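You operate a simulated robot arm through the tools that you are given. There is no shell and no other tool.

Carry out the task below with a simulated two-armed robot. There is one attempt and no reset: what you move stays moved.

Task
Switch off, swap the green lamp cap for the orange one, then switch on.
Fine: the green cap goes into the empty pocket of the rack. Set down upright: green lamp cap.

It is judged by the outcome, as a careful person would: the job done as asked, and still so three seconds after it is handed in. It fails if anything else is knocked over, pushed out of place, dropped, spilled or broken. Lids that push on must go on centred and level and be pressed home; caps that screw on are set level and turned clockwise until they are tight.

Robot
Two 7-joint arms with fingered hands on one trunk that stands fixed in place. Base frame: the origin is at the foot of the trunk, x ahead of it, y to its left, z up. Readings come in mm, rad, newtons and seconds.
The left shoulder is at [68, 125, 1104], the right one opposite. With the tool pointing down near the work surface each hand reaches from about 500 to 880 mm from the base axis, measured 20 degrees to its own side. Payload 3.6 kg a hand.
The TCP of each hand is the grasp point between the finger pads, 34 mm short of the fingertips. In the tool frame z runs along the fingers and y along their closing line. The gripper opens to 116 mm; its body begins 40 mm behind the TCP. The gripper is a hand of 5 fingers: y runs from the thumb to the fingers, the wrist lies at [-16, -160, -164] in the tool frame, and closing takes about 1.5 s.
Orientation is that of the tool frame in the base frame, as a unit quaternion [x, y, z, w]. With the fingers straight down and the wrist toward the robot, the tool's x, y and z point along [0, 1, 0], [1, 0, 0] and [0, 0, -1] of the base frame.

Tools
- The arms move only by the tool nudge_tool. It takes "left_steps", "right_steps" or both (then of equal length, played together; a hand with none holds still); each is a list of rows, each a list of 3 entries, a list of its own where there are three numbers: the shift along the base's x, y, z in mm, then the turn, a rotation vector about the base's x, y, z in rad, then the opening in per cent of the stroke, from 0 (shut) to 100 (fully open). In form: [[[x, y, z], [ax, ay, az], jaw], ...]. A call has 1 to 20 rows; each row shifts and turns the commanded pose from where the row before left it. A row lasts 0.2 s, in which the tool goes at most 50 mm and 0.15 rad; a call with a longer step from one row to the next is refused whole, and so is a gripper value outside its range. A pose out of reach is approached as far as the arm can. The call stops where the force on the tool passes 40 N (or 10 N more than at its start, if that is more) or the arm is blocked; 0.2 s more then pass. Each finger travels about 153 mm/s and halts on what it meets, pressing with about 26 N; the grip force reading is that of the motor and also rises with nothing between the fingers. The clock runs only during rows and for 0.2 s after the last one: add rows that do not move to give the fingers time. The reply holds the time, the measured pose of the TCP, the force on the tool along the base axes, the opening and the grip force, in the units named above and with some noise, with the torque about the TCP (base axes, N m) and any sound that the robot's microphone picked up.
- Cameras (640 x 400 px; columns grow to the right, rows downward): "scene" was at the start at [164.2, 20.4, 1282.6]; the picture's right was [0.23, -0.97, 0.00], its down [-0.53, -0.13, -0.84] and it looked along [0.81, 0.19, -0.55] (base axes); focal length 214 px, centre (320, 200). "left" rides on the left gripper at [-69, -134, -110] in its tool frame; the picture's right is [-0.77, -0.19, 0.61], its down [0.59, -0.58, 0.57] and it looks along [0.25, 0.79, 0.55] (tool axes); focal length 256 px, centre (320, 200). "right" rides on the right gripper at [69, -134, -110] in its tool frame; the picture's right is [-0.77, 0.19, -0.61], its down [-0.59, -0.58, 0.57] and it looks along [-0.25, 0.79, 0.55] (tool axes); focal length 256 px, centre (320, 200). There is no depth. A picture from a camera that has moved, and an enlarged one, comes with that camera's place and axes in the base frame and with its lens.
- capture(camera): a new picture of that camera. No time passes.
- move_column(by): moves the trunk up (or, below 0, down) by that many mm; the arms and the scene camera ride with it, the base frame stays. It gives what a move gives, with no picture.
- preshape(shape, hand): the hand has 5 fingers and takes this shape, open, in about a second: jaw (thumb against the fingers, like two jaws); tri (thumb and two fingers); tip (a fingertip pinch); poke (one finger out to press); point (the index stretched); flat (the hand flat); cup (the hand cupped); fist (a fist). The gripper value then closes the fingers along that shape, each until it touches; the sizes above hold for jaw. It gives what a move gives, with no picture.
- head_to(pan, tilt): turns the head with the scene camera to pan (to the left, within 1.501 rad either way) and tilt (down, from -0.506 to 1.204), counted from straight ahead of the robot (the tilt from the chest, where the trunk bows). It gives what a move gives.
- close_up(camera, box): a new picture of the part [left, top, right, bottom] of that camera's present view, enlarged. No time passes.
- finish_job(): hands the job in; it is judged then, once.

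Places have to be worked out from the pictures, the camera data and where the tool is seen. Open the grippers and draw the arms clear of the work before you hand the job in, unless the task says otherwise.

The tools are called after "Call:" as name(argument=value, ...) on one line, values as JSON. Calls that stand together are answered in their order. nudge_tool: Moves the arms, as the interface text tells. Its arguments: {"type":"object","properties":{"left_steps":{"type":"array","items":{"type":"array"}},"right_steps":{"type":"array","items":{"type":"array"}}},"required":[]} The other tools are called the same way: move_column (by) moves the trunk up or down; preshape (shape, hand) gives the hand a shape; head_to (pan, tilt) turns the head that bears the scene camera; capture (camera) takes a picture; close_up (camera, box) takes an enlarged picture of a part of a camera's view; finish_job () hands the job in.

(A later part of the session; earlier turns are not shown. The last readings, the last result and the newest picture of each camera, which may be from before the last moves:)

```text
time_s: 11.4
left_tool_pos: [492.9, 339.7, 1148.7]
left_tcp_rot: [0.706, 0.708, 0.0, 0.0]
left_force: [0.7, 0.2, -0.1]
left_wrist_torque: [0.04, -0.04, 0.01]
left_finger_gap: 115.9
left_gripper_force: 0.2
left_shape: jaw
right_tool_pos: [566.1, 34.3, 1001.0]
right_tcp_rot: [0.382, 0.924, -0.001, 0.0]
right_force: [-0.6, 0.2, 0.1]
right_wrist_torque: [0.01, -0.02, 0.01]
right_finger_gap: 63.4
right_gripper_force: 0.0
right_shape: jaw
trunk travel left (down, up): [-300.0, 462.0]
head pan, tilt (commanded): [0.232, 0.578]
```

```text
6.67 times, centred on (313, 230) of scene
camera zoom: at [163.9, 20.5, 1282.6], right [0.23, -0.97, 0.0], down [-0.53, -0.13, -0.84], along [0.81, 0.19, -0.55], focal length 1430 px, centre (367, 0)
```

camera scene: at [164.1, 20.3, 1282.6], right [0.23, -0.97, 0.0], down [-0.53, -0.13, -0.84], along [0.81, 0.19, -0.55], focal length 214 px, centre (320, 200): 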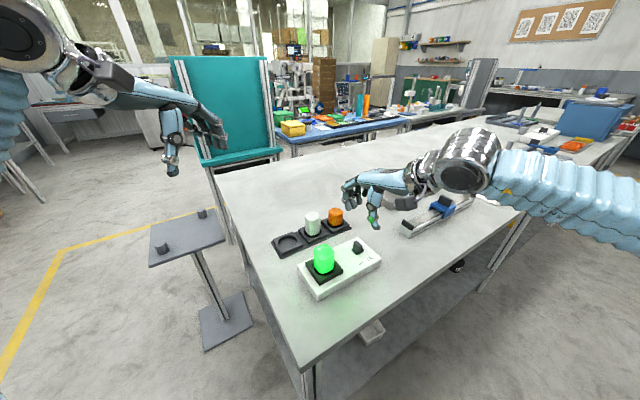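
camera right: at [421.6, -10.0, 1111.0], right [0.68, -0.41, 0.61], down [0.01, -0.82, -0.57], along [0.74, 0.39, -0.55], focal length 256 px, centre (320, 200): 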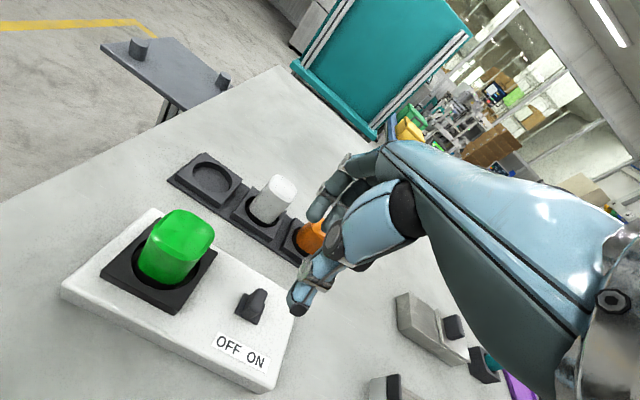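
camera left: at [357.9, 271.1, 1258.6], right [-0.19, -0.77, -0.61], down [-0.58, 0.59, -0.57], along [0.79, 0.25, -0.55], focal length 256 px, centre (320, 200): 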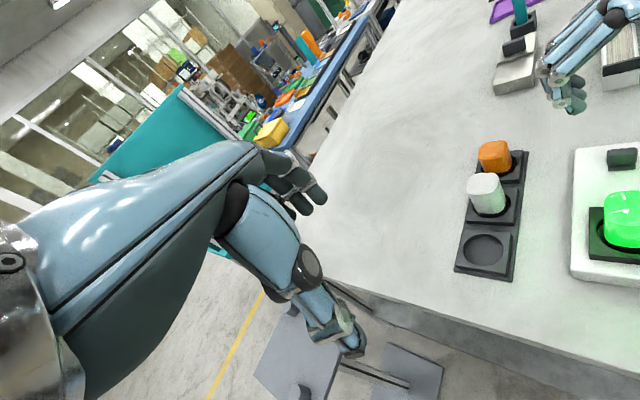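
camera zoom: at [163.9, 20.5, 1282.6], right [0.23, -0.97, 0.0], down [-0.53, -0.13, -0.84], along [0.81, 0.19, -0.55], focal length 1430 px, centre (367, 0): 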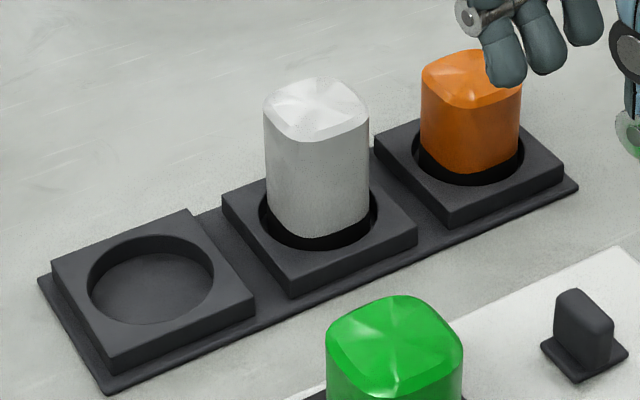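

Best estimates: lamp axis about (498, 90) with seat top z ≈ 874, empty pocket (580, 213), orange cap (700, 97). I draw the right hand away and turn the left hand 45 degrees so its closing line matches the cap's flats.

Call:
nudge_tool(right_steps=[[[-8, -36, 24], [0, 0, 0], 55], [[-8, -36, 24], [0, 0, 0], 55], [[-8, -36, 24], [0, 0, 0], 55], [[-8, -36, 24], [0, 0, 0], 55], [[-8, -36, 24], [0, 0, 0], 55], [[-8, -36, 20], [0, 0, 0], 55]], left_steps=[[[0, 0, 0], [0, 0, -0.1309], 90], [[0, 0, 0], [0, 0, -0.1309], 80], [[0, 0, 0], [0, 0, -0.1309], 70], [[0, 0, 0], [0, 0, -0.1309], 70], [[0, 0, 0], [0, 0, -0.1309], 70], [[0, 0, 0], [0, 0, -0.1309], 70]])

Call:
capture(camera="left")

Call:
capture(camera="scene")

```text
time_s: 12.8
left_tool_pos: [494.4, 339.4, 1149.2]
left_tcp_rot: [0.924, 0.382, 0.0, 0.0]
left_force: [-0.7, 0.0, 0.5]
left_wrist_torque: [-0.02, -0.02, 0.01]
left_finger_gap: 81.6
left_gripper_force: 0.2
left_shape: jaw
right_tool_pos: [523.2, -156.7, 1124.7]
right_tcp_rot: [0.383, 0.924, -0.001, -0.001]
right_force: [-0.5, -0.2, -0.1]
right_wrist_torque: [-0.01, -0.02, -0.03]
right_finger_gap: 63.4
right_gripper_force: 0.1
right_shape: jaw
right hand out of reach, approached as far as the arm can: row 6
trunk travel left (down, up): [-300.0, 462.0]
head pan, tilt (commanded): [0.232, 0.578]
```

```text
taken
camera left: at [348.9, 387.2, 1258.4], right [-0.68, -0.41, -0.61], down [0.01, 0.82, -0.57], along [0.74, -0.39, -0.55], focal length 256 px, centre (320, 200)
```

left: 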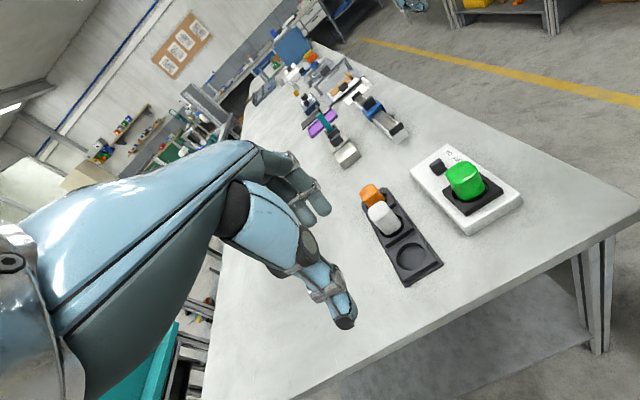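

```text
taken
camera scene: at [164.2, 21.0, 1282.6], right [0.23, -0.97, 0.0], down [-0.53, -0.13, -0.84], along [0.81, 0.19, -0.55], focal length 214 px, centre (320, 200)
```

scene: 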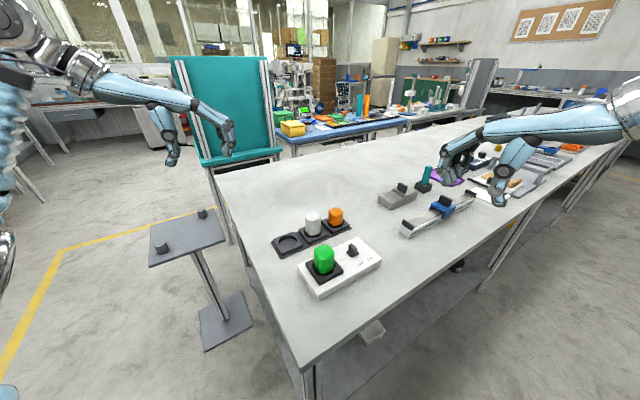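

The left camera now sees everything from another side; I use a close-up to cross-check the lamp and rack positions.

Call:
close_up(camera="left", box=[350, 140, 530, 290])

```text
2.67 times, centred on (440, 215) of left
camera zoom: at [348.9, 387.2, 1258.4], right [-0.68, -0.41, -0.61], down [0.01, 0.82, -0.57], along [0.74, -0.39, -0.55], focal length 683 px, centre (0, 160)
```

zoom: 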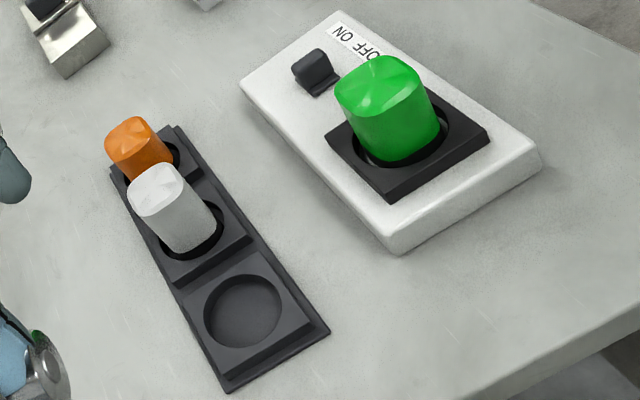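

x and y agree across all cameras for the lamp (≈ 497.5, 89) although the left camera's height reads lower. I bring the left hand to a hover over the lamp at z ≈ 1010 and then check the alignment visually.

Call:
nudge_tool(left_steps=[[[0.5, -35.6, -19.9], [0, 0, 0], 70], [[0.5, -35.6, -19.9], [0, 0, 0], 70], [[0.5, -35.6, -19.9], [0, 0, 0], 70], [[0.5, -35.6, -19.9], [0, 0, 0], 70], [[0.5, -35.6, -19.9], [0, 0, 0], 70], [[0.5, -35.6, -19.9], [0, 0, 0], 70], [[0.5, -35.6, -19.9], [0, 0, 0], 70], [[0, 0, 0], [0, 0, 0], 70]])

Call:
capture(camera="left")

Call:
capture(camera="scene")

Call:
capture(camera="right")

```text
time_s: 14.6
left_tool_pos: [496.6, 91.6, 1009.7]
left_tcp_rot: [0.924, 0.383, 0.0, 0.0]
left_force: [0.2, -0.8, 0.3]
left_wrist_torque: [-0.01, -0.01, 0.0]
left_finger_gap: 81.4
left_gripper_force: 0.1
left_shape: jaw
right_tool_pos: [524.2, -155.5, 1124.4]
right_tcp_rot: [0.383, 0.924, 0.0, 0.0]
right_force: [0.5, -0.1, -0.4]
right_wrist_torque: [0.03, -0.02, 0.0]
right_finger_gap: 63.6
right_gripper_force: 0.0
right_shape: jaw
trunk travel left (down, up): [-300.0, 462.0]
head pan, tilt (commanded): [0.232, 0.578]
```

```text
taken
camera left: at [352.4, 138.1, 1119.9], right [-0.68, -0.41, -0.61], down [0.01, 0.82, -0.57], along [0.74, -0.39, -0.55], focal length 256 px, centre (320, 200)
```

left: 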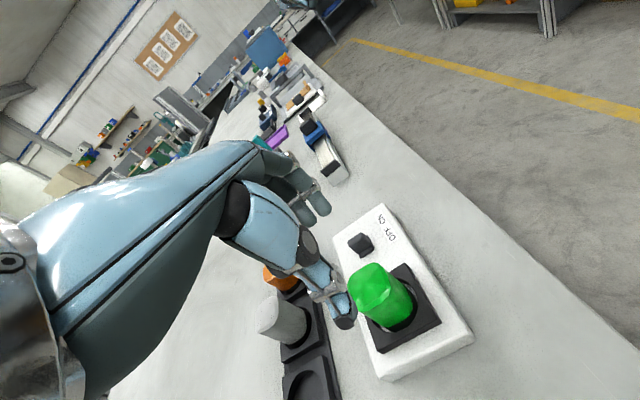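

```text
taken
camera scene: at [164.0, 20.4, 1282.6], right [0.23, -0.97, 0.0], down [-0.53, -0.13, -0.84], along [0.81, 0.19, -0.55], focal length 214 px, centre (320, 200)
```

scene: 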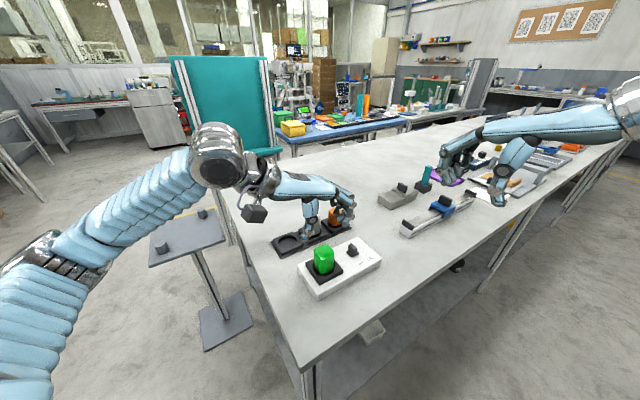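

```text
taken
camera right: at [379.6, -200.0, 1234.5], right [0.68, -0.41, 0.61], down [0.01, -0.82, -0.57], along [0.74, 0.39, -0.55], focal length 256 px, centre (320, 200)
```

right: 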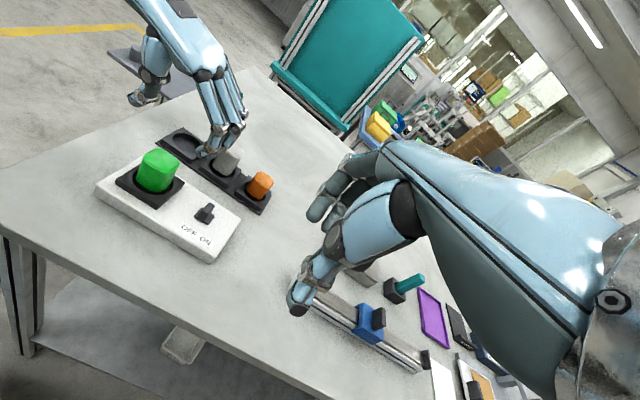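

The right camera has a clear side view of the left hand and lamp. I enlarge all three views to check the alignment of the hand with the cap.

Call:
close_up(camera="right", box=[80, 20, 280, 220])

Call:
close_up(camera="scene", box=[264, 160, 392, 290])

Call:
close_up(camera="left", box=[260, 170, 480, 390])

```text
2.00 times, centred on (180, 120) of right
camera zoom: at [379.6, -200.0, 1234.5], right [0.68, -0.41, 0.61], down [0.01, -0.82, -0.57], along [0.74, 0.39, -0.55], focal length 512 px, centre (600, 360)
```

zoom: 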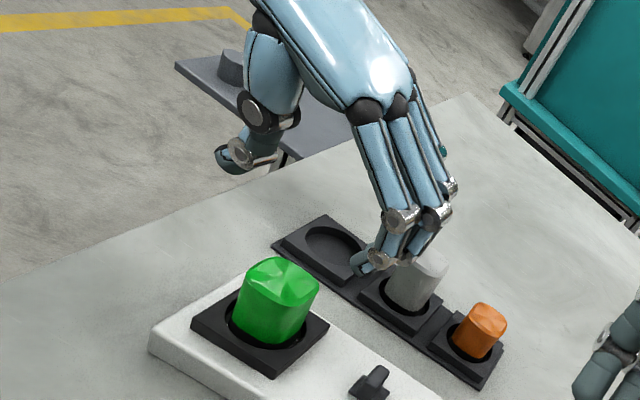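

```text
3.08 times, centred on (328, 225) of scene
camera zoom: at [164.0, 20.4, 1282.6], right [0.23, -0.97, 0.0], down [-0.53, -0.13, -0.84], along [0.81, 0.19, -0.55], focal length 660 px, centre (295, 123)
```

zoom: 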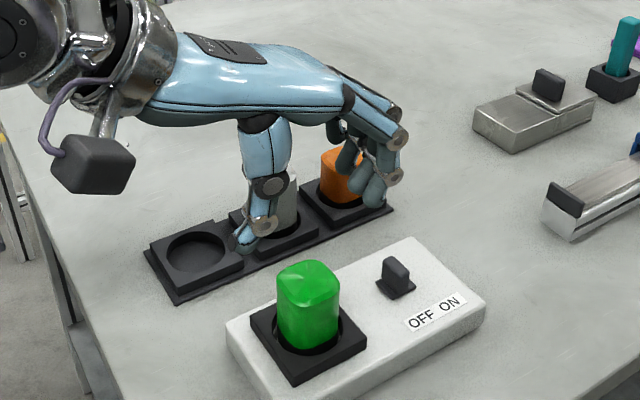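

```text
1.82 times, centred on (370, 280) of left
camera zoom: at [352.4, 138.1, 1119.9], right [-0.68, -0.41, -0.61], down [0.01, 0.82, -0.57], along [0.74, -0.39, -0.55], focal length 465 px, centre (229, 54)
```

zoom: 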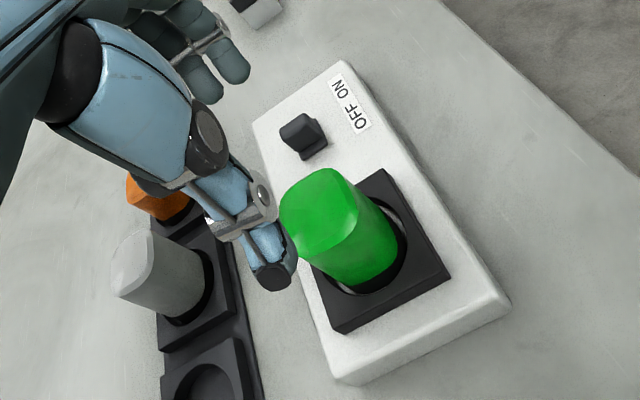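

Thumb and finger tips measure about ±50 mm either side of the TCP, which sits over the lamp axis (≈ 497.5, 90), and the cap top is near z = 924. I lower the open hand around the cap to z ≈ 920.

Call:
nudge_tool(left_steps=[[[0.3, -0.5, -25], [0, 0, 0], 70], [[0.3, -0.5, -25], [0, 0, 0], 70], [[0, 0, -20], [0, 0, 0], 70], [[0, 0, -10], [0, 0, 0], 70], [[0, 0, -10], [0, 0, 0], 70], [[0, 0, 0], [0, 0, 0], 70]])

Call:
close_up(camera="right", box=[80, 60, 280, 260])

Call:
close_up(camera="scene", box=[264, 180, 392, 310])

Call:
close_up(camera="left", box=[240, 170, 440, 390])

```text
time_s: 16.0
left_tool_pos: [498.3, 87.8, 919.2]
left_tcp_rot: [0.924, 0.383, 0.0, 0.0]
left_force: [-0.4, 0.0, -0.2]
left_wrist_torque: [0.0, 0.01, 0.02]
left_finger_gap: 81.4
left_gripper_force: 0.0
left_shape: jaw
right_tool_pos: [524.3, -154.9, 1125.3]
right_tcp_rot: [0.383, 0.924, 0.001, 0.0]
right_force: [0.3, 0.7, -0.9]
right_wrist_torque: [0.0, 0.01, -0.02]
right_finger_gap: 63.3
right_gripper_force: 0.1
right_shape: jaw
trunk travel left (down, up): [-300.0, 462.0]
head pan, tilt (commanded): [0.232, 0.578]
```

```text
2.00 times, centred on (180, 160) of right
camera zoom: at [379.8, -200.4, 1234.3], right [0.68, -0.41, 0.61], down [0.01, -0.82, -0.57], along [0.74, 0.39, -0.55], focal length 512 px, centre (600, 280)
```

zoom: 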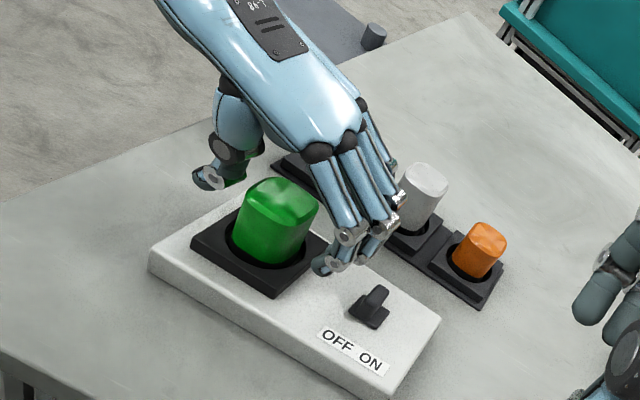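

```text
3.08 times, centred on (328, 245) of scene
camera zoom: at [164.2, 20.1, 1282.6], right [0.23, -0.97, 0.0], down [-0.53, -0.13, -0.84], along [0.81, 0.19, -0.55], focal length 660 px, centre (295, 62)
```

zoom: 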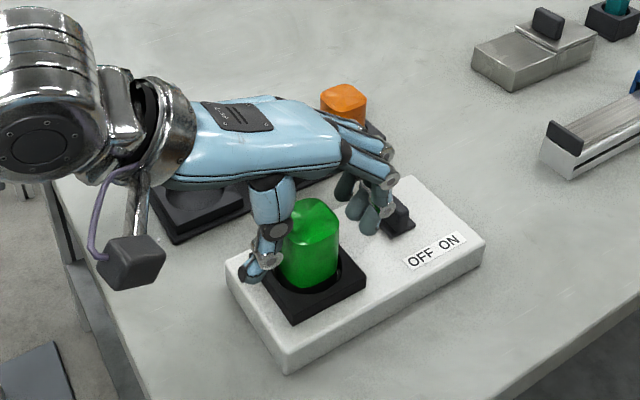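

```text
1.82 times, centred on (340, 280) of left
camera zoom: at [353.2, 135.6, 1029.2], right [-0.68, -0.41, -0.61], down [0.01, 0.82, -0.57], along [0.74, -0.39, -0.55], focal length 465 px, centre (284, 54)
```

zoom: 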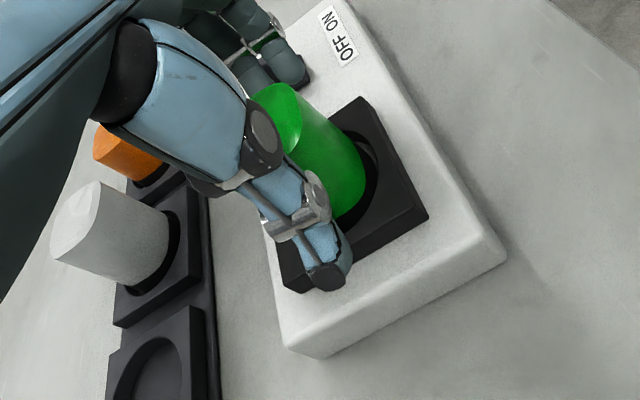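

The cap stands between thumb and fingers. I close the hand on it slowly.

Call:
nudge_tool(left_steps=[[[0, 0, 0], [0, 0, 0], 60], [[0, 0, 0], [0, 0, 0], 52], [[0, 0, 0], [0, 0, 0], 45], [[0, 0, 0], [0, 0, 0], 38], [[0, 0, 0], [0, 0, 0], 30], [[0, 0, 0], [0, 0, 0], 25], [[0, 0, 0], [0, 0, 0], 25]])

Call:
close_up(camera="right", box=[80, 60, 280, 260])

Call:
close_up(camera="scene", box=[264, 180, 392, 310])

Call:
close_up(camera="left", box=[240, 170, 440, 390])

```text
time_s: 17.6
left_tool_pos: [498.7, 88.5, 919.9]
left_tcp_rot: [0.924, 0.383, 0.0, 0.001]
left_force: [0.5, -0.6, 6.5]
left_wrist_torque: [-0.16, -0.25, -0.02]
left_finger_gap: 37.0
left_gripper_force: 25.8
left_shape: jaw
right_tool_pos: [523.8, -156.5, 1124.6]
right_tcp_rot: [0.383, 0.924, 0.0, 0.0]
right_force: [0.3, 0.4, 0.9]
right_wrist_torque: [0.02, -0.01, -0.03]
right_finger_gap: 63.3
right_gripper_force: 0.1
right_shape: jaw
trunk travel left (down, up): [-300.0, 462.0]
head pan, tilt (commanded): [0.232, 0.578]
```

```text
2.00 times, centred on (180, 160) of right
camera zoom: at [379.3, -200.7, 1234.5], right [0.68, -0.41, 0.61], down [0.01, -0.82, -0.57], along [0.74, 0.39, -0.55], focal length 512 px, centre (600, 280)
```

zoom: 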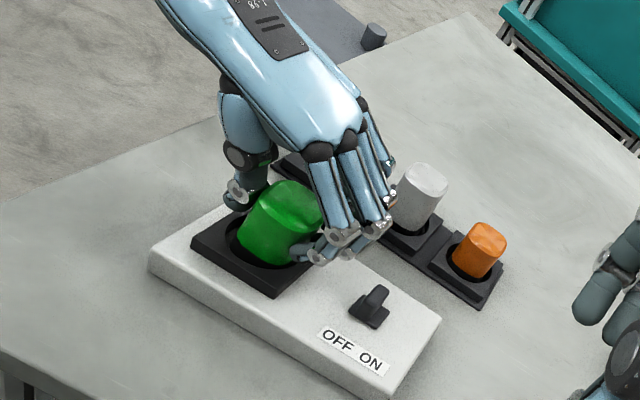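

```text
3.08 times, centred on (328, 245) of scene
camera zoom: at [163.8, 19.8, 1282.7], right [0.23, -0.97, 0.0], down [-0.53, -0.13, -0.84], along [0.81, 0.19, -0.55], focal length 660 px, centre (295, 62)
```

zoom: 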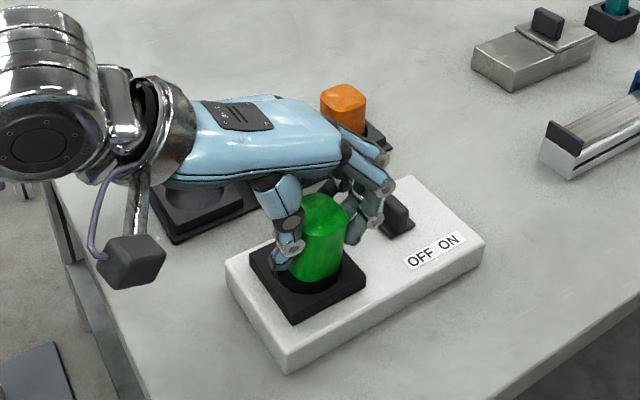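

```text
1.82 times, centred on (340, 280) of left
camera zoom: at [352.9, 135.3, 1030.0], right [-0.67, -0.41, -0.61], down [0.01, 0.82, -0.57], along [0.74, -0.39, -0.55], focal length 465 px, centre (284, 54)
```

zoom: 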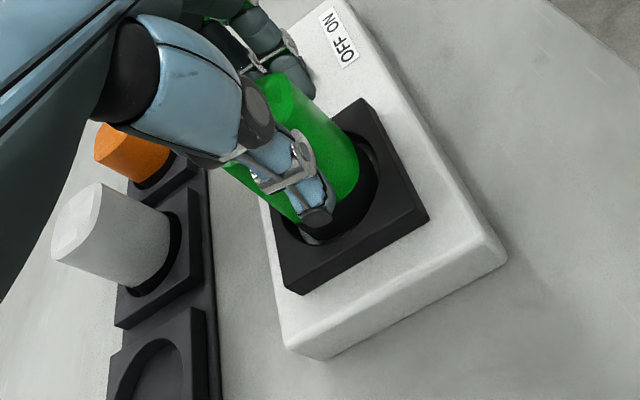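

The grip reads 37 mm, narrower than I expected, and the cap may have tilted a little. I look closer before moving.

Call:
close_up(camera="right", box=[100, 130, 200, 220])

Call:
close_up(camera="scene", box=[296, 220, 360, 290])

Call:
close_up(camera="left", box=[320, 180, 430, 320])

```text
4.44 times, centred on (150, 175) of right
camera zoom: at [379.3, -200.7, 1234.5], right [0.68, -0.41, 0.61], down [0.01, -0.82, -0.57], along [0.74, 0.39, -0.55], focal length 1138 px, centre (1076, 311)
```

zoom: 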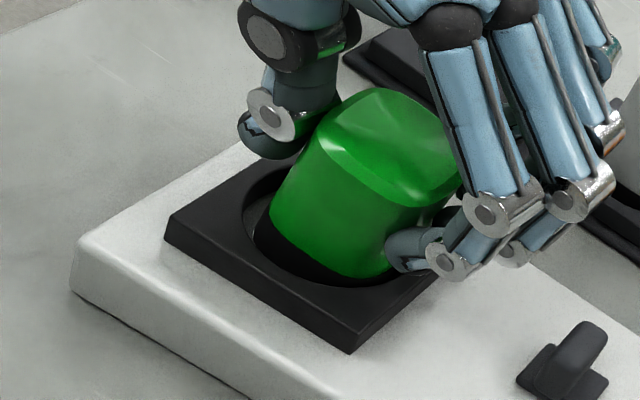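

```text
5.71 times, centred on (328, 255) of scene
camera zoom: at [163.8, 19.8, 1282.7], right [0.23, -0.97, 0.0], down [-0.53, -0.13, -0.84], along [0.81, 0.19, -0.55], focal length 1226 px, centre (274, -114)
```

zoom: 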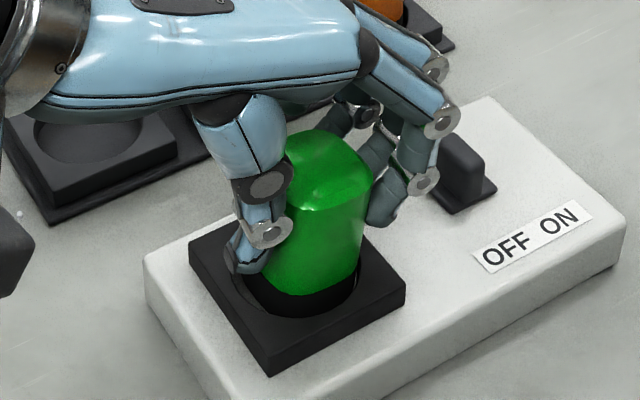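

```text
2.86 times, centred on (375, 250) of left
camera zoom: at [352.9, 135.3, 1030.0], right [-0.67, -0.41, -0.61], down [0.01, 0.82, -0.57], along [0.74, -0.39, -0.55], focal length 731 px, centre (163, 57)
```

zoom: 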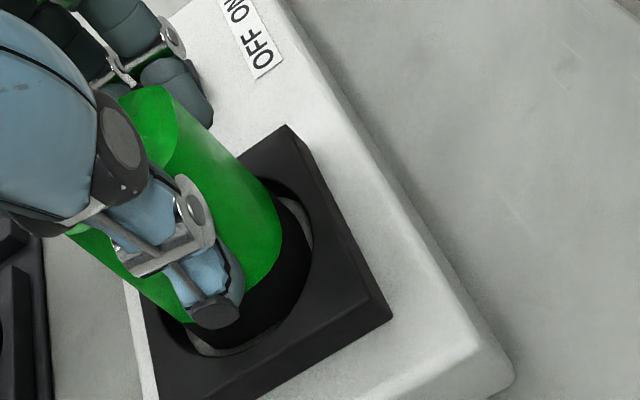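

The cap sits between thumb and fingers, leaning roughly 10 degrees toward the fingers. I test a slow straight lift to learn whether it pulls off or must be turned.

Call:
nudge_tool(left_steps=[[[0, 0, 2], [0, 0, 0], 25], [[0, 0, 2], [0, 0, 0], 25], [[0, 0, 2], [0, 0, 0], 25]])

Call:
close_up(camera="right", box=[100, 130, 200, 220])

Call:
close_up(camera="scene", box=[296, 220, 360, 290])

Call:
close_up(camera="left", box=[320, 180, 430, 320])

```text
time_s: 18.4
left_tool_pos: [497.8, 89.2, 926.1]
left_tcp_rot: [0.924, 0.383, 0.0, 0.0]
left_force: [-0.2, 0.2, -0.3]
left_wrist_torque: [0.0, -0.01, -0.03]
left_finger_gap: 36.5
left_gripper_force: 26.1
left_shape: jaw
right_tool_pos: [522.9, -154.6, 1123.8]
right_tcp_rot: [0.383, 0.924, 0.0, 0.001]
right_force: [0.0, -0.6, 0.1]
right_wrist_torque: [0.03, 0.01, 0.02]
right_finger_gap: 63.8
right_gripper_force: 0.1
right_shape: jaw
trunk travel left (down, up): [-300.0, 462.0]
head pan, tilt (commanded): [0.232, 0.578]
```

```text
4.44 times, centred on (150, 175) of right
camera zoom: at [379.9, -200.3, 1234.3], right [0.68, -0.41, 0.61], down [0.01, -0.82, -0.57], along [0.74, 0.39, -0.55], focal length 1138 px, centre (1076, 311)
```

zoom: 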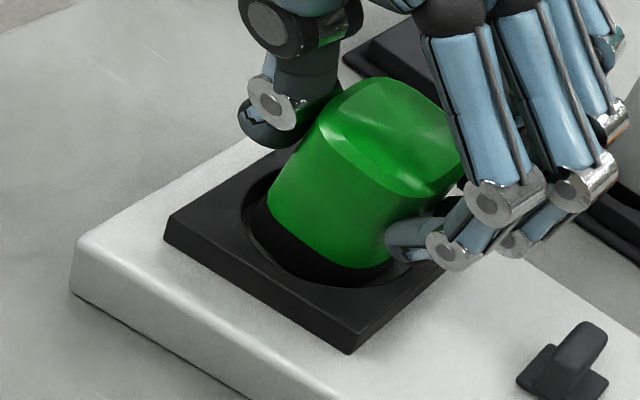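

```text
5.71 times, centred on (328, 255) of scene
camera zoom: at [164.2, 20.1, 1282.5], right [0.23, -0.97, 0.0], down [-0.53, -0.13, -0.84], along [0.81, 0.19, -0.55], focal length 1226 px, centre (274, -114)
```

zoom: 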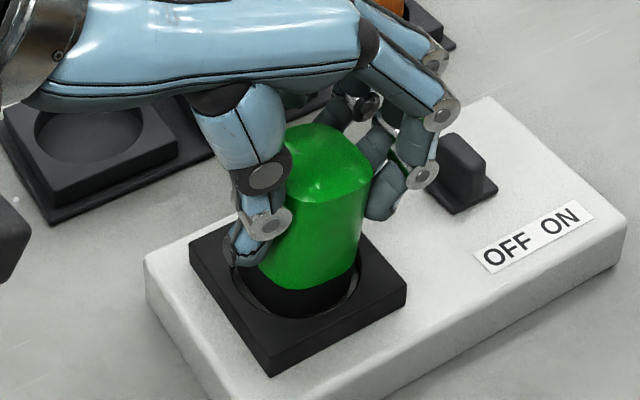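

```text
2.86 times, centred on (375, 250) of left
camera zoom: at [352.7, 135.7, 1035.4], right [-0.68, -0.41, -0.61], down [0.01, 0.83, -0.56], along [0.74, -0.39, -0.56], focal length 731 px, centre (163, 57)
```

zoom: 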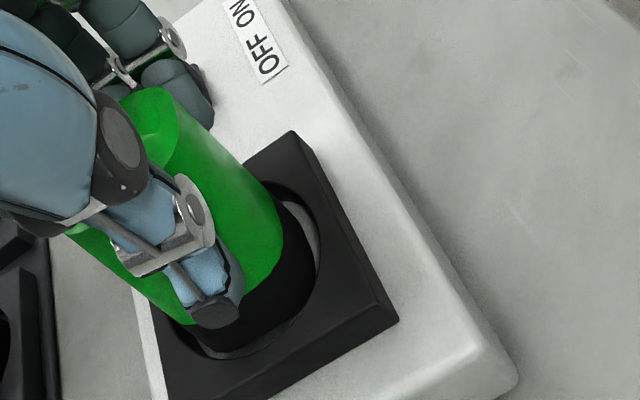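

The cap pulls straight out with no resistance. I lift it well clear of the seat and then inspect how it is held.

Call:
nudge_tool(left_steps=[[[0, 0, 5], [0, 0, 0], 25], [[0, 0, 10], [0, 0, 0], 25], [[0, 0, 15], [0, 0, 0], 25], [[0, 0, 20], [0, 0, 0], 25], [[0, 0, 20], [0, 0, 0], 25], [[0, 0, 0], [0, 0, 0], 25]])

Call:
close_up(camera="right", box=[80, 60, 240, 220])

Call:
close_up(camera="scene", box=[280, 190, 376, 290])

Call:
close_up(camera="left", box=[300, 180, 440, 360])

```text
time_s: 19.8
left_tool_pos: [497.2, 89.0, 994.0]
left_tcp_rot: [0.924, 0.383, 0.0, 0.0]
left_force: [-0.1, 0.3, 0.1]
left_wrist_torque: [0.0, 0.04, -0.02]
left_finger_gap: 37.0
left_gripper_force: 26.0
left_shape: jaw
right_tool_pos: [524.5, -155.8, 1125.0]
right_tcp_rot: [0.383, 0.924, 0.0, 0.0]
right_force: [-0.2, -0.2, -0.4]
right_wrist_torque: [-0.01, -0.03, -0.03]
right_finger_gap: 63.7
right_gripper_force: 0.1
right_shape: jaw
trunk travel left (down, up): [-300.0, 462.0]
head pan, tilt (commanded): [0.232, 0.578]
```

```text
2.50 times, centred on (160, 140) of right
camera zoom: at [379.9, -200.4, 1234.3], right [0.68, -0.41, 0.61], down [0.01, -0.82, -0.57], along [0.74, 0.39, -0.55], focal length 640 px, centre (720, 350)
```

zoom: 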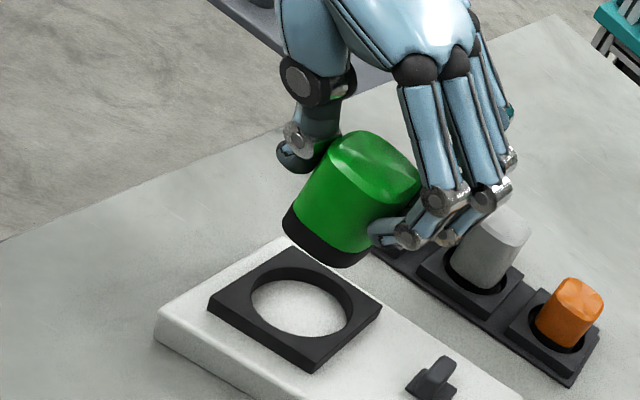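

```text
4.00 times, centred on (328, 240) of scene
camera zoom: at [164.3, 20.1, 1282.6], right [0.23, -0.97, 0.0], down [-0.53, -0.13, -0.84], along [0.81, 0.19, -0.55], focal length 858 px, centre (288, 40)
```

zoom: 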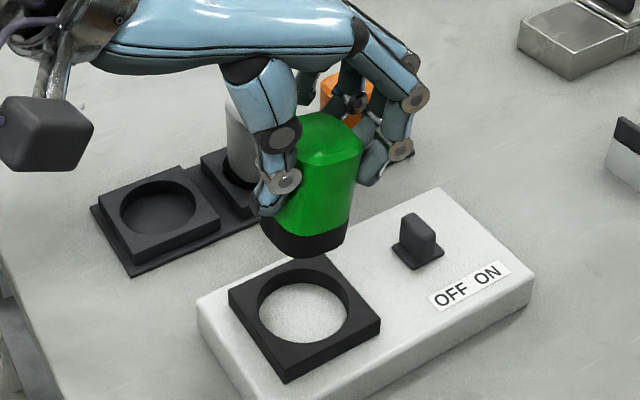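

```text
2.22 times, centred on (370, 270) of left
camera zoom: at [352.7, 135.5, 1105.1], right [-0.68, -0.41, -0.61], down [0.01, 0.82, -0.57], along [0.74, -0.39, -0.55], focal length 569 px, centre (209, 44)
```

zoom: 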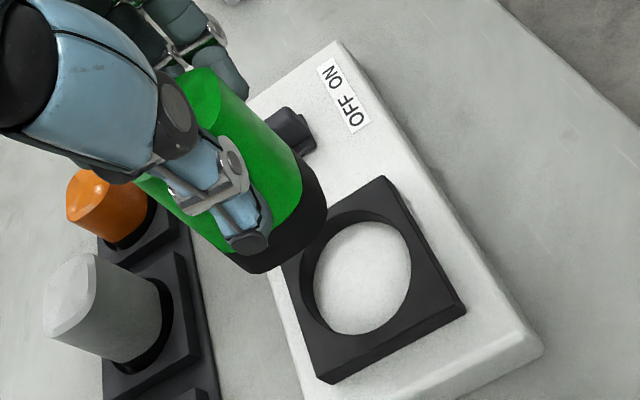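

The seat is a plain ring, so the caps simply drop in. The cap is held somewhat tilted, so I zoom in to estimate the lean and correct it before setting down.

Call:
close_up(camera="right", box=[140, 80, 200, 140])

Call:
close_up(camera="scene", box=[304, 205, 354, 260])

Call:
close_up(camera="left", box=[350, 200, 410, 320])

```text
6.67 times, centred on (170, 110) of right
camera zoom: at [379.9, -200.4, 1234.3], right [0.68, -0.41, 0.61], down [0.01, -0.82, -0.57], along [0.74, 0.39, -0.55], focal length 1707 px, centre (1320, 800)
```

zoom: 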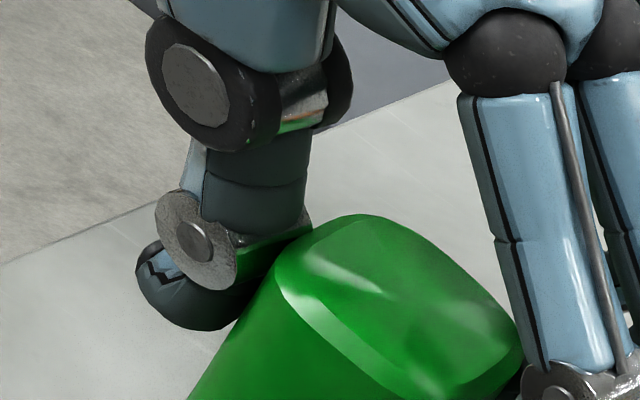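

```text
7.27 times, centred on (329, 232) of scene
camera zoom: at [164.3, 20.1, 1282.6], right [0.23, -0.97, 0.0], down [-0.53, -0.13, -0.84], along [0.81, 0.19, -0.55], focal length 1560 px, centre (254, -36)
```

zoom: 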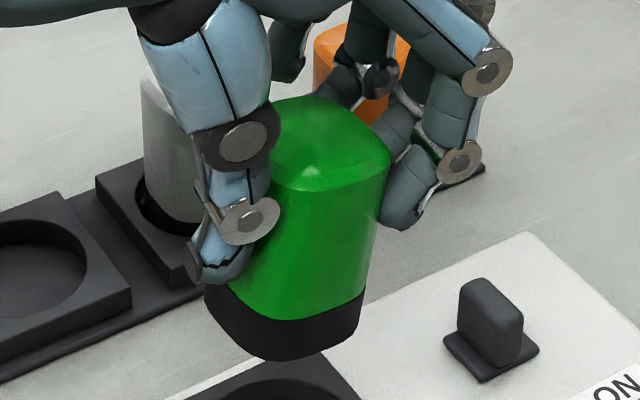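

```text
3.33 times, centred on (380, 260) of left
camera zoom: at [352.7, 135.5, 1105.1], right [-0.68, -0.41, -0.61], down [0.01, 0.82, -0.57], along [0.74, -0.39, -0.55], focal length 853 px, centre (120, 0)
```

zoom: 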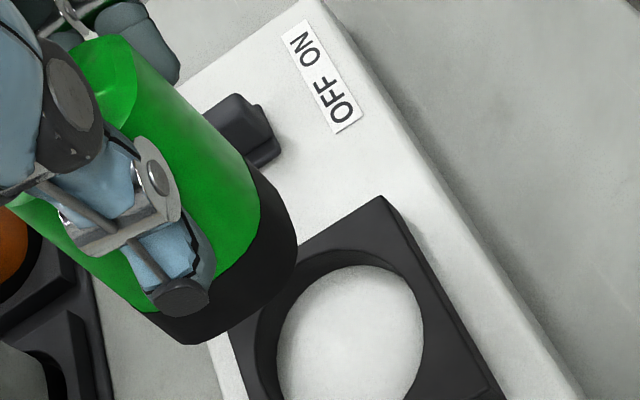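

I estimate the cap's top leans about 13 degrees toward (+x, −y). I carry it over the empty pocket at height and counter-rotate the hand by that amount, then check.

Call:
nudge_tool(left_steps=[[[20.7, 31.1, 0], [0, 0, 0], 25], [[20.7, 31.1, 0], [-0.047, -0.063, 0], 25], [[20.7, 31.1, 0], [-0.047, -0.063, 0], 25], [[20.7, 31.1, 0], [-0.047, -0.063, 0], 25], [[0, 0, 0], [0, 0, 0], 25]])

Call:
capture(camera="right")

Call:
close_up(camera="scene", box=[250, 170, 346, 260])

Call:
capture(camera="left")

```text
time_s: 21.0
left_tool_pos: [579.4, 211.4, 995.6]
left_tcp_rot: [0.917, 0.38, 0.06, 0.101]
left_force: [-0.2, -0.1, -0.1]
left_wrist_torque: [-0.05, 0.0, 0.04]
left_finger_gap: 36.6
left_gripper_force: 26.5
left_shape: jaw
right_tool_pos: [522.9, -157.4, 1124.7]
right_tcp_rot: [0.383, 0.924, 0.0, 0.0]
right_force: [-0.2, 0.2, 0.4]
right_wrist_torque: [-0.01, 0.01, 0.02]
right_finger_gap: 63.5
right_gripper_force: 0.0
right_shape: jaw
trunk travel left (down, up): [-300.0, 462.0]
head pan, tilt (commanded): [0.232, 0.578]
```

```text
taken
camera right: at [379.7, -200.6, 1234.3], right [0.68, -0.41, 0.61], down [0.01, -0.82, -0.57], along [0.74, 0.39, -0.55], focal length 256 px, centre (320, 200)
```

right: 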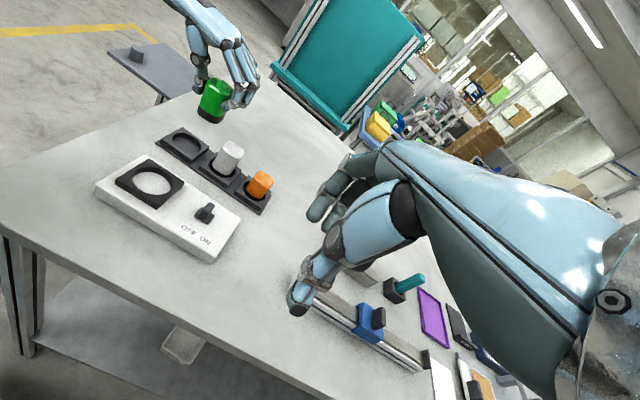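

```text
4.44 times, centred on (298, 215) of scene
camera zoom: at [164.1, 19.9, 1282.6], right [0.23, -0.97, 0.0], down [-0.53, -0.13, -0.84], along [0.81, 0.19, -0.55], focal length 953 px, centre (418, 133)
```

zoom: 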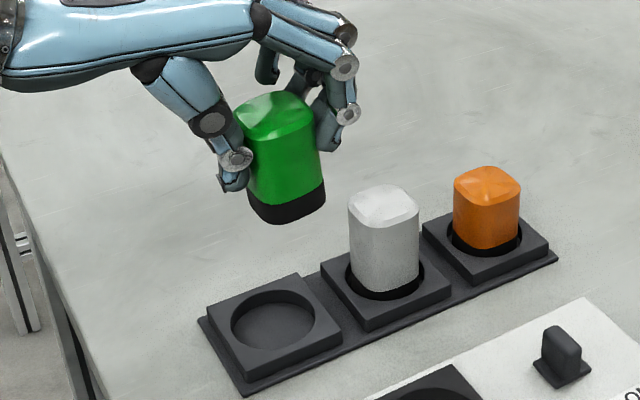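

```text
taken
camera left: at [418.5, 271.2, 1068.6], right [-0.55, -0.5, -0.66], down [0.13, 0.74, -0.66], along [0.82, -0.45, -0.35], focal length 256 px, centre (320, 200)
```

left: 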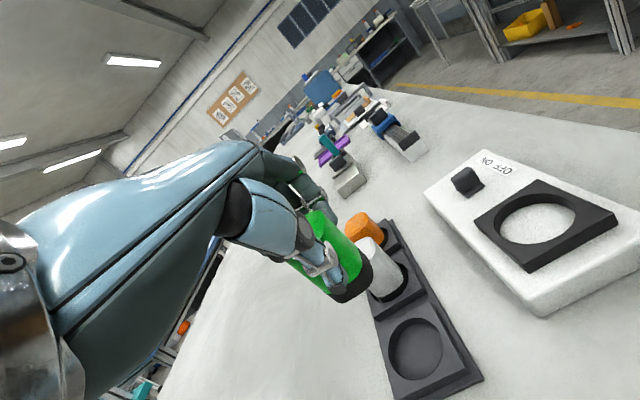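

The cap now looks nearly upright. I zoom in to judge the remaining lean and where its base sits relative to the pocket.

Call:
close_up(camera="right", box=[140, 50, 290, 220])

Call:
close_up(camera="scene", box=[290, 180, 340, 230])

Call:
close_up(camera="left", box=[280, 190, 480, 400])

```text
2.35 times, centred on (215, 135) of right
camera zoom: at [379.7, -200.6, 1234.3], right [0.68, -0.41, 0.61], down [0.01, -0.82, -0.57], along [0.74, 0.39, -0.55], focal length 602 px, centre (567, 353)
```

zoom: 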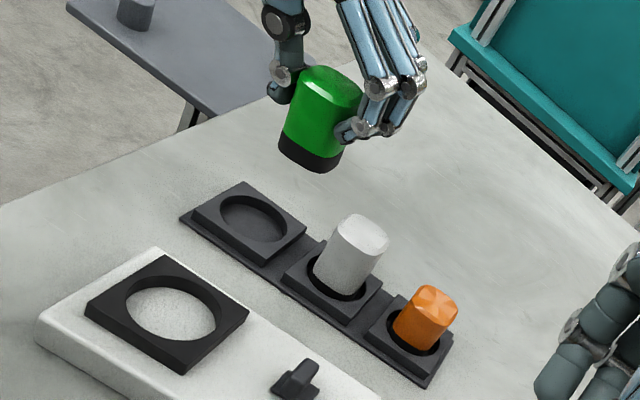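

```text
8.00 times, centred on (315, 205) of scene
camera zoom: at [164.1, 19.9, 1282.6], right [0.23, -0.97, 0.0], down [-0.53, -0.13, -0.84], along [0.81, 0.19, -0.55], focal length 1716 px, centre (360, 160)
```

zoom: 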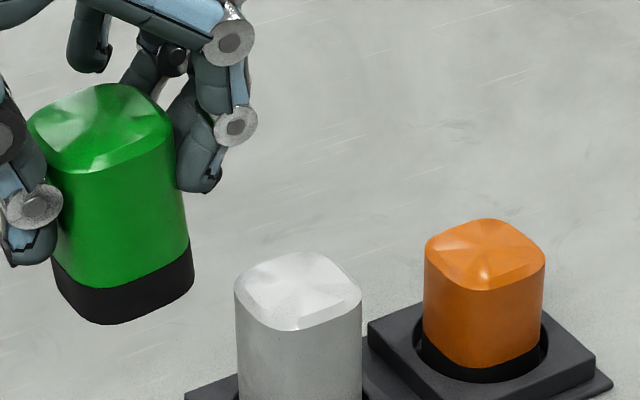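

```text
1.90 times, centred on (380, 295) of left
camera zoom: at [418.5, 271.2, 1068.6], right [-0.55, -0.5, -0.66], down [0.13, 0.74, -0.66], along [0.82, -0.45, -0.35], focal length 488 px, centre (206, 19)
```

zoom: 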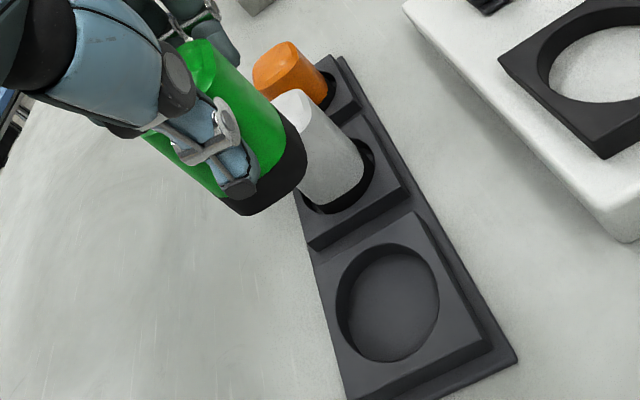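

I zoom the right camera on the caps so I can compare the green cap's lean directly with the upright ones in the rack.

Call:
close_up(camera="right", box=[190, 70, 240, 130])

Call:
close_up(camera="right", box=[150, 120, 280, 215])

```text
6.67 times, centred on (215, 100) of right
camera zoom: at [379.7, -200.6, 1234.3], right [0.68, -0.41, 0.61], down [0.01, -0.82, -0.57], along [0.74, 0.39, -0.55], focal length 1707 px, centre (1020, 867)
```

zoom: 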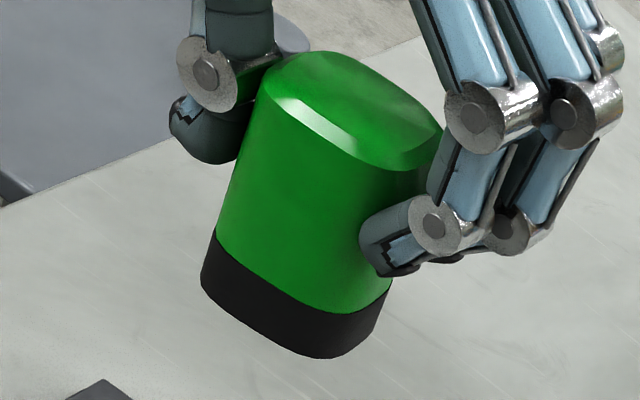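

```text
4.21 times, centred on (215, 168) of right
camera zoom: at [379.7, -200.6, 1234.3], right [0.68, -0.41, 0.61], down [0.01, -0.82, -0.57], along [0.74, 0.39, -0.55], focal length 1078 px, centre (762, 337)
```

zoom: 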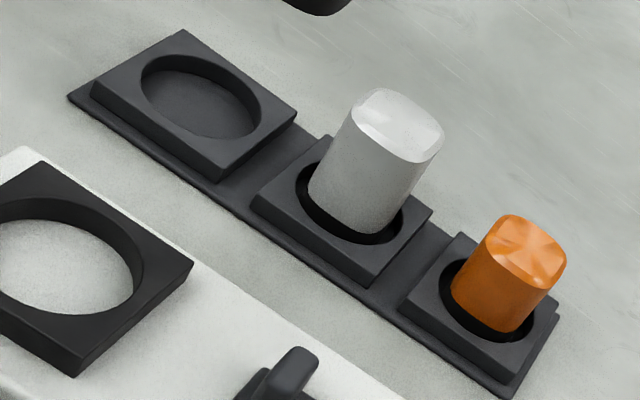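

The green cap now leans about 6 degrees the other way and its base is about 8 mm off the pocket centre (≈ 581, 214.5). I apply a small rotation and shift, then lower to just above the pocket.

Call:
nudge_tool(left_steps=[[[-4, 5.4, 0], [0.005, 0.045, 0], 25], [[-4, 5.3, 0], [0.005, 0.045, 0], 25], [[0, 0, -25], [0, 0, 0], 25], [[0, 0, -25], [0, 0, 0], 25], [[0, 0, -20], [0, 0, 0], 25], [[0, 0, 0], [0, 0, 0], 25]])

Call:
close_up(camera="right", box=[140, 60, 270, 190])

Call:
close_up(camera="scene", box=[260, 190, 340, 260])

Call:
close_up(camera="left", box=[280, 190, 480, 400])

```text
time_s: 22.4
left_tool_pos: [572.0, 222.8, 923.8]
left_tcp_rot: [0.919, 0.385, 0.021, 0.079]
left_force: [-0.5, 0.1, -0.8]
left_wrist_torque: [0.01, 0.03, -0.04]
left_finger_gap: 36.6
left_gripper_force: 25.7
left_shape: jaw
right_tool_pos: [523.4, -154.9, 1124.5]
right_tcp_rot: [0.382, 0.924, 0.0, -0.001]
right_force: [0.0, -0.9, 0.3]
right_wrist_torque: [0.02, -0.01, -0.01]
right_finger_gap: 63.6
right_gripper_force: 0.1
right_shape: jaw
trunk travel left (down, up): [-300.0, 462.0]
head pan, tilt (commanded): [0.232, 0.578]
```

```text
3.08 times, centred on (205, 125) of right
camera zoom: at [379.8, -200.3, 1234.3], right [0.68, -0.41, 0.61], down [0.01, -0.82, -0.57], along [0.74, 0.39, -0.55], focal length 788 px, centre (674, 431)
```

zoom: 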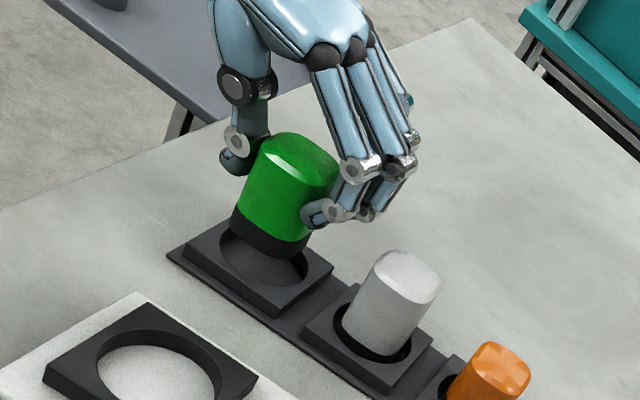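

```text
5.71 times, centred on (300, 225) of scene
camera zoom: at [164.2, 20.2, 1282.6], right [0.23, -0.97, 0.0], down [-0.53, -0.13, -0.84], along [0.81, 0.19, -0.55], focal length 1226 px, centre (434, 57)
```

zoom: 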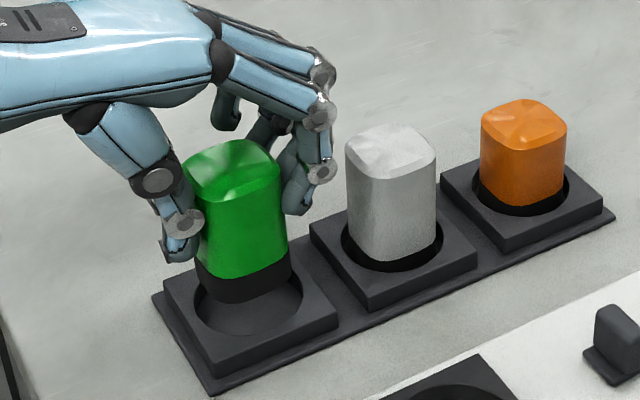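

```text
1.90 times, centred on (380, 295) of left
camera zoom: at [417.0, 282.0, 1012.8], right [-0.61, -0.5, -0.62], down [0.06, 0.74, -0.66], along [0.79, -0.45, -0.42], focal length 488 px, centre (206, 19)
```

zoom: 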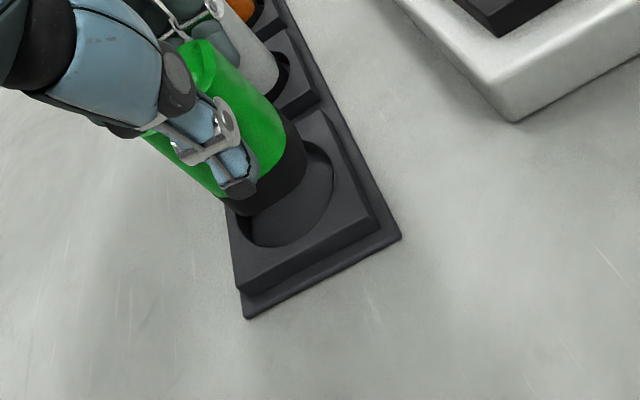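

Triangulation puts the cap's base at about (580, 216, 856), directly over the pocket and about 14 mm above its rim; fingers stay ~18 mm clear of the white cap. I lower slowly into the pocket.

Call:
nudge_tool(left_steps=[[[0.5, -0.3, -4], [0, 0, 0], 25], [[0.5, -0.3, -4], [0, 0, 0], 25], [[0, 0, -3], [0, 0, 0], 25], [[0, 0, -3], [0, 0, 0], 25]])

Call:
close_up(camera="right", box=[150, 80, 270, 190])

Call:
close_up(camera="scene", box=[260, 190, 340, 260])

Call:
close_up(camera="left", box=[280, 190, 440, 360])

```text
time_s: 23.4
left_tool_pos: [572.4, 223.5, 912.1]
left_tcp_rot: [0.919, 0.385, 0.021, 0.079]
left_force: [-0.5, 0.2, -0.8]
left_wrist_torque: [0.04, -0.01, 0.03]
left_finger_gap: 36.8
left_gripper_force: 25.8
left_shape: jaw
right_tool_pos: [524.1, -155.0, 1124.0]
right_tcp_rot: [0.383, 0.924, 0.0, 0.0]
right_force: [0.3, 0.9, 1.2]
right_wrist_torque: [0.01, 0.01, 0.02]
right_finger_gap: 63.7
right_gripper_force: 0.0
right_shape: jaw
trunk travel left (down, up): [-300.0, 462.0]
head pan, tilt (commanded): [0.232, 0.578]
```

```text
3.64 times, centred on (210, 135) of right
camera zoom: at [379.9, -200.3, 1234.3], right [0.68, -0.41, 0.61], down [0.01, -0.82, -0.57], along [0.74, 0.39, -0.55], focal length 931 px, centre (720, 436)
```

zoom: 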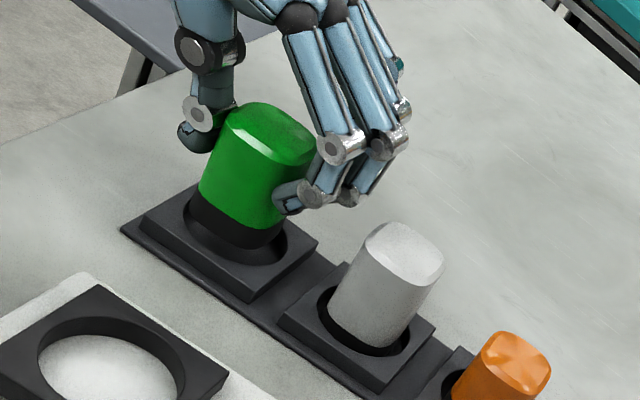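

```text
5.71 times, centred on (300, 225) of scene
camera zoom: at [164.3, 20.2, 1282.6], right [0.23, -0.97, 0.0], down [-0.53, -0.13, -0.84], along [0.81, 0.19, -0.55], focal length 1226 px, centre (434, 57)
```

zoom: 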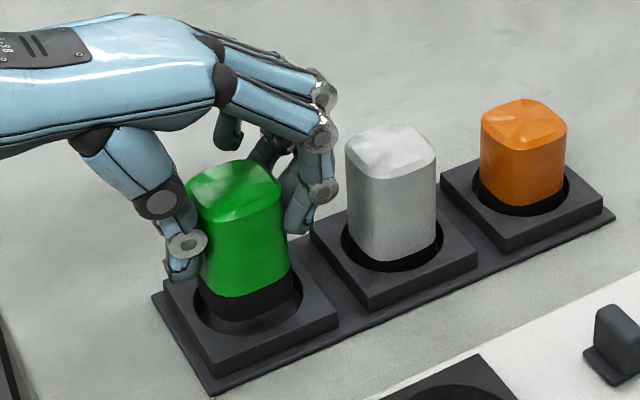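

```text
2.35 times, centred on (360, 275) of left
camera zoom: at [418.0, 282.3, 999.7], right [-0.61, -0.5, -0.62], down [0.06, 0.74, -0.66], along [0.79, -0.45, -0.42], focal length 602 px, centre (226, 24)
```

zoom: 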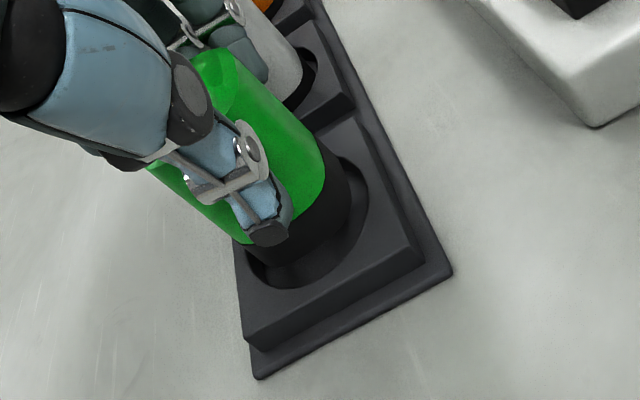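

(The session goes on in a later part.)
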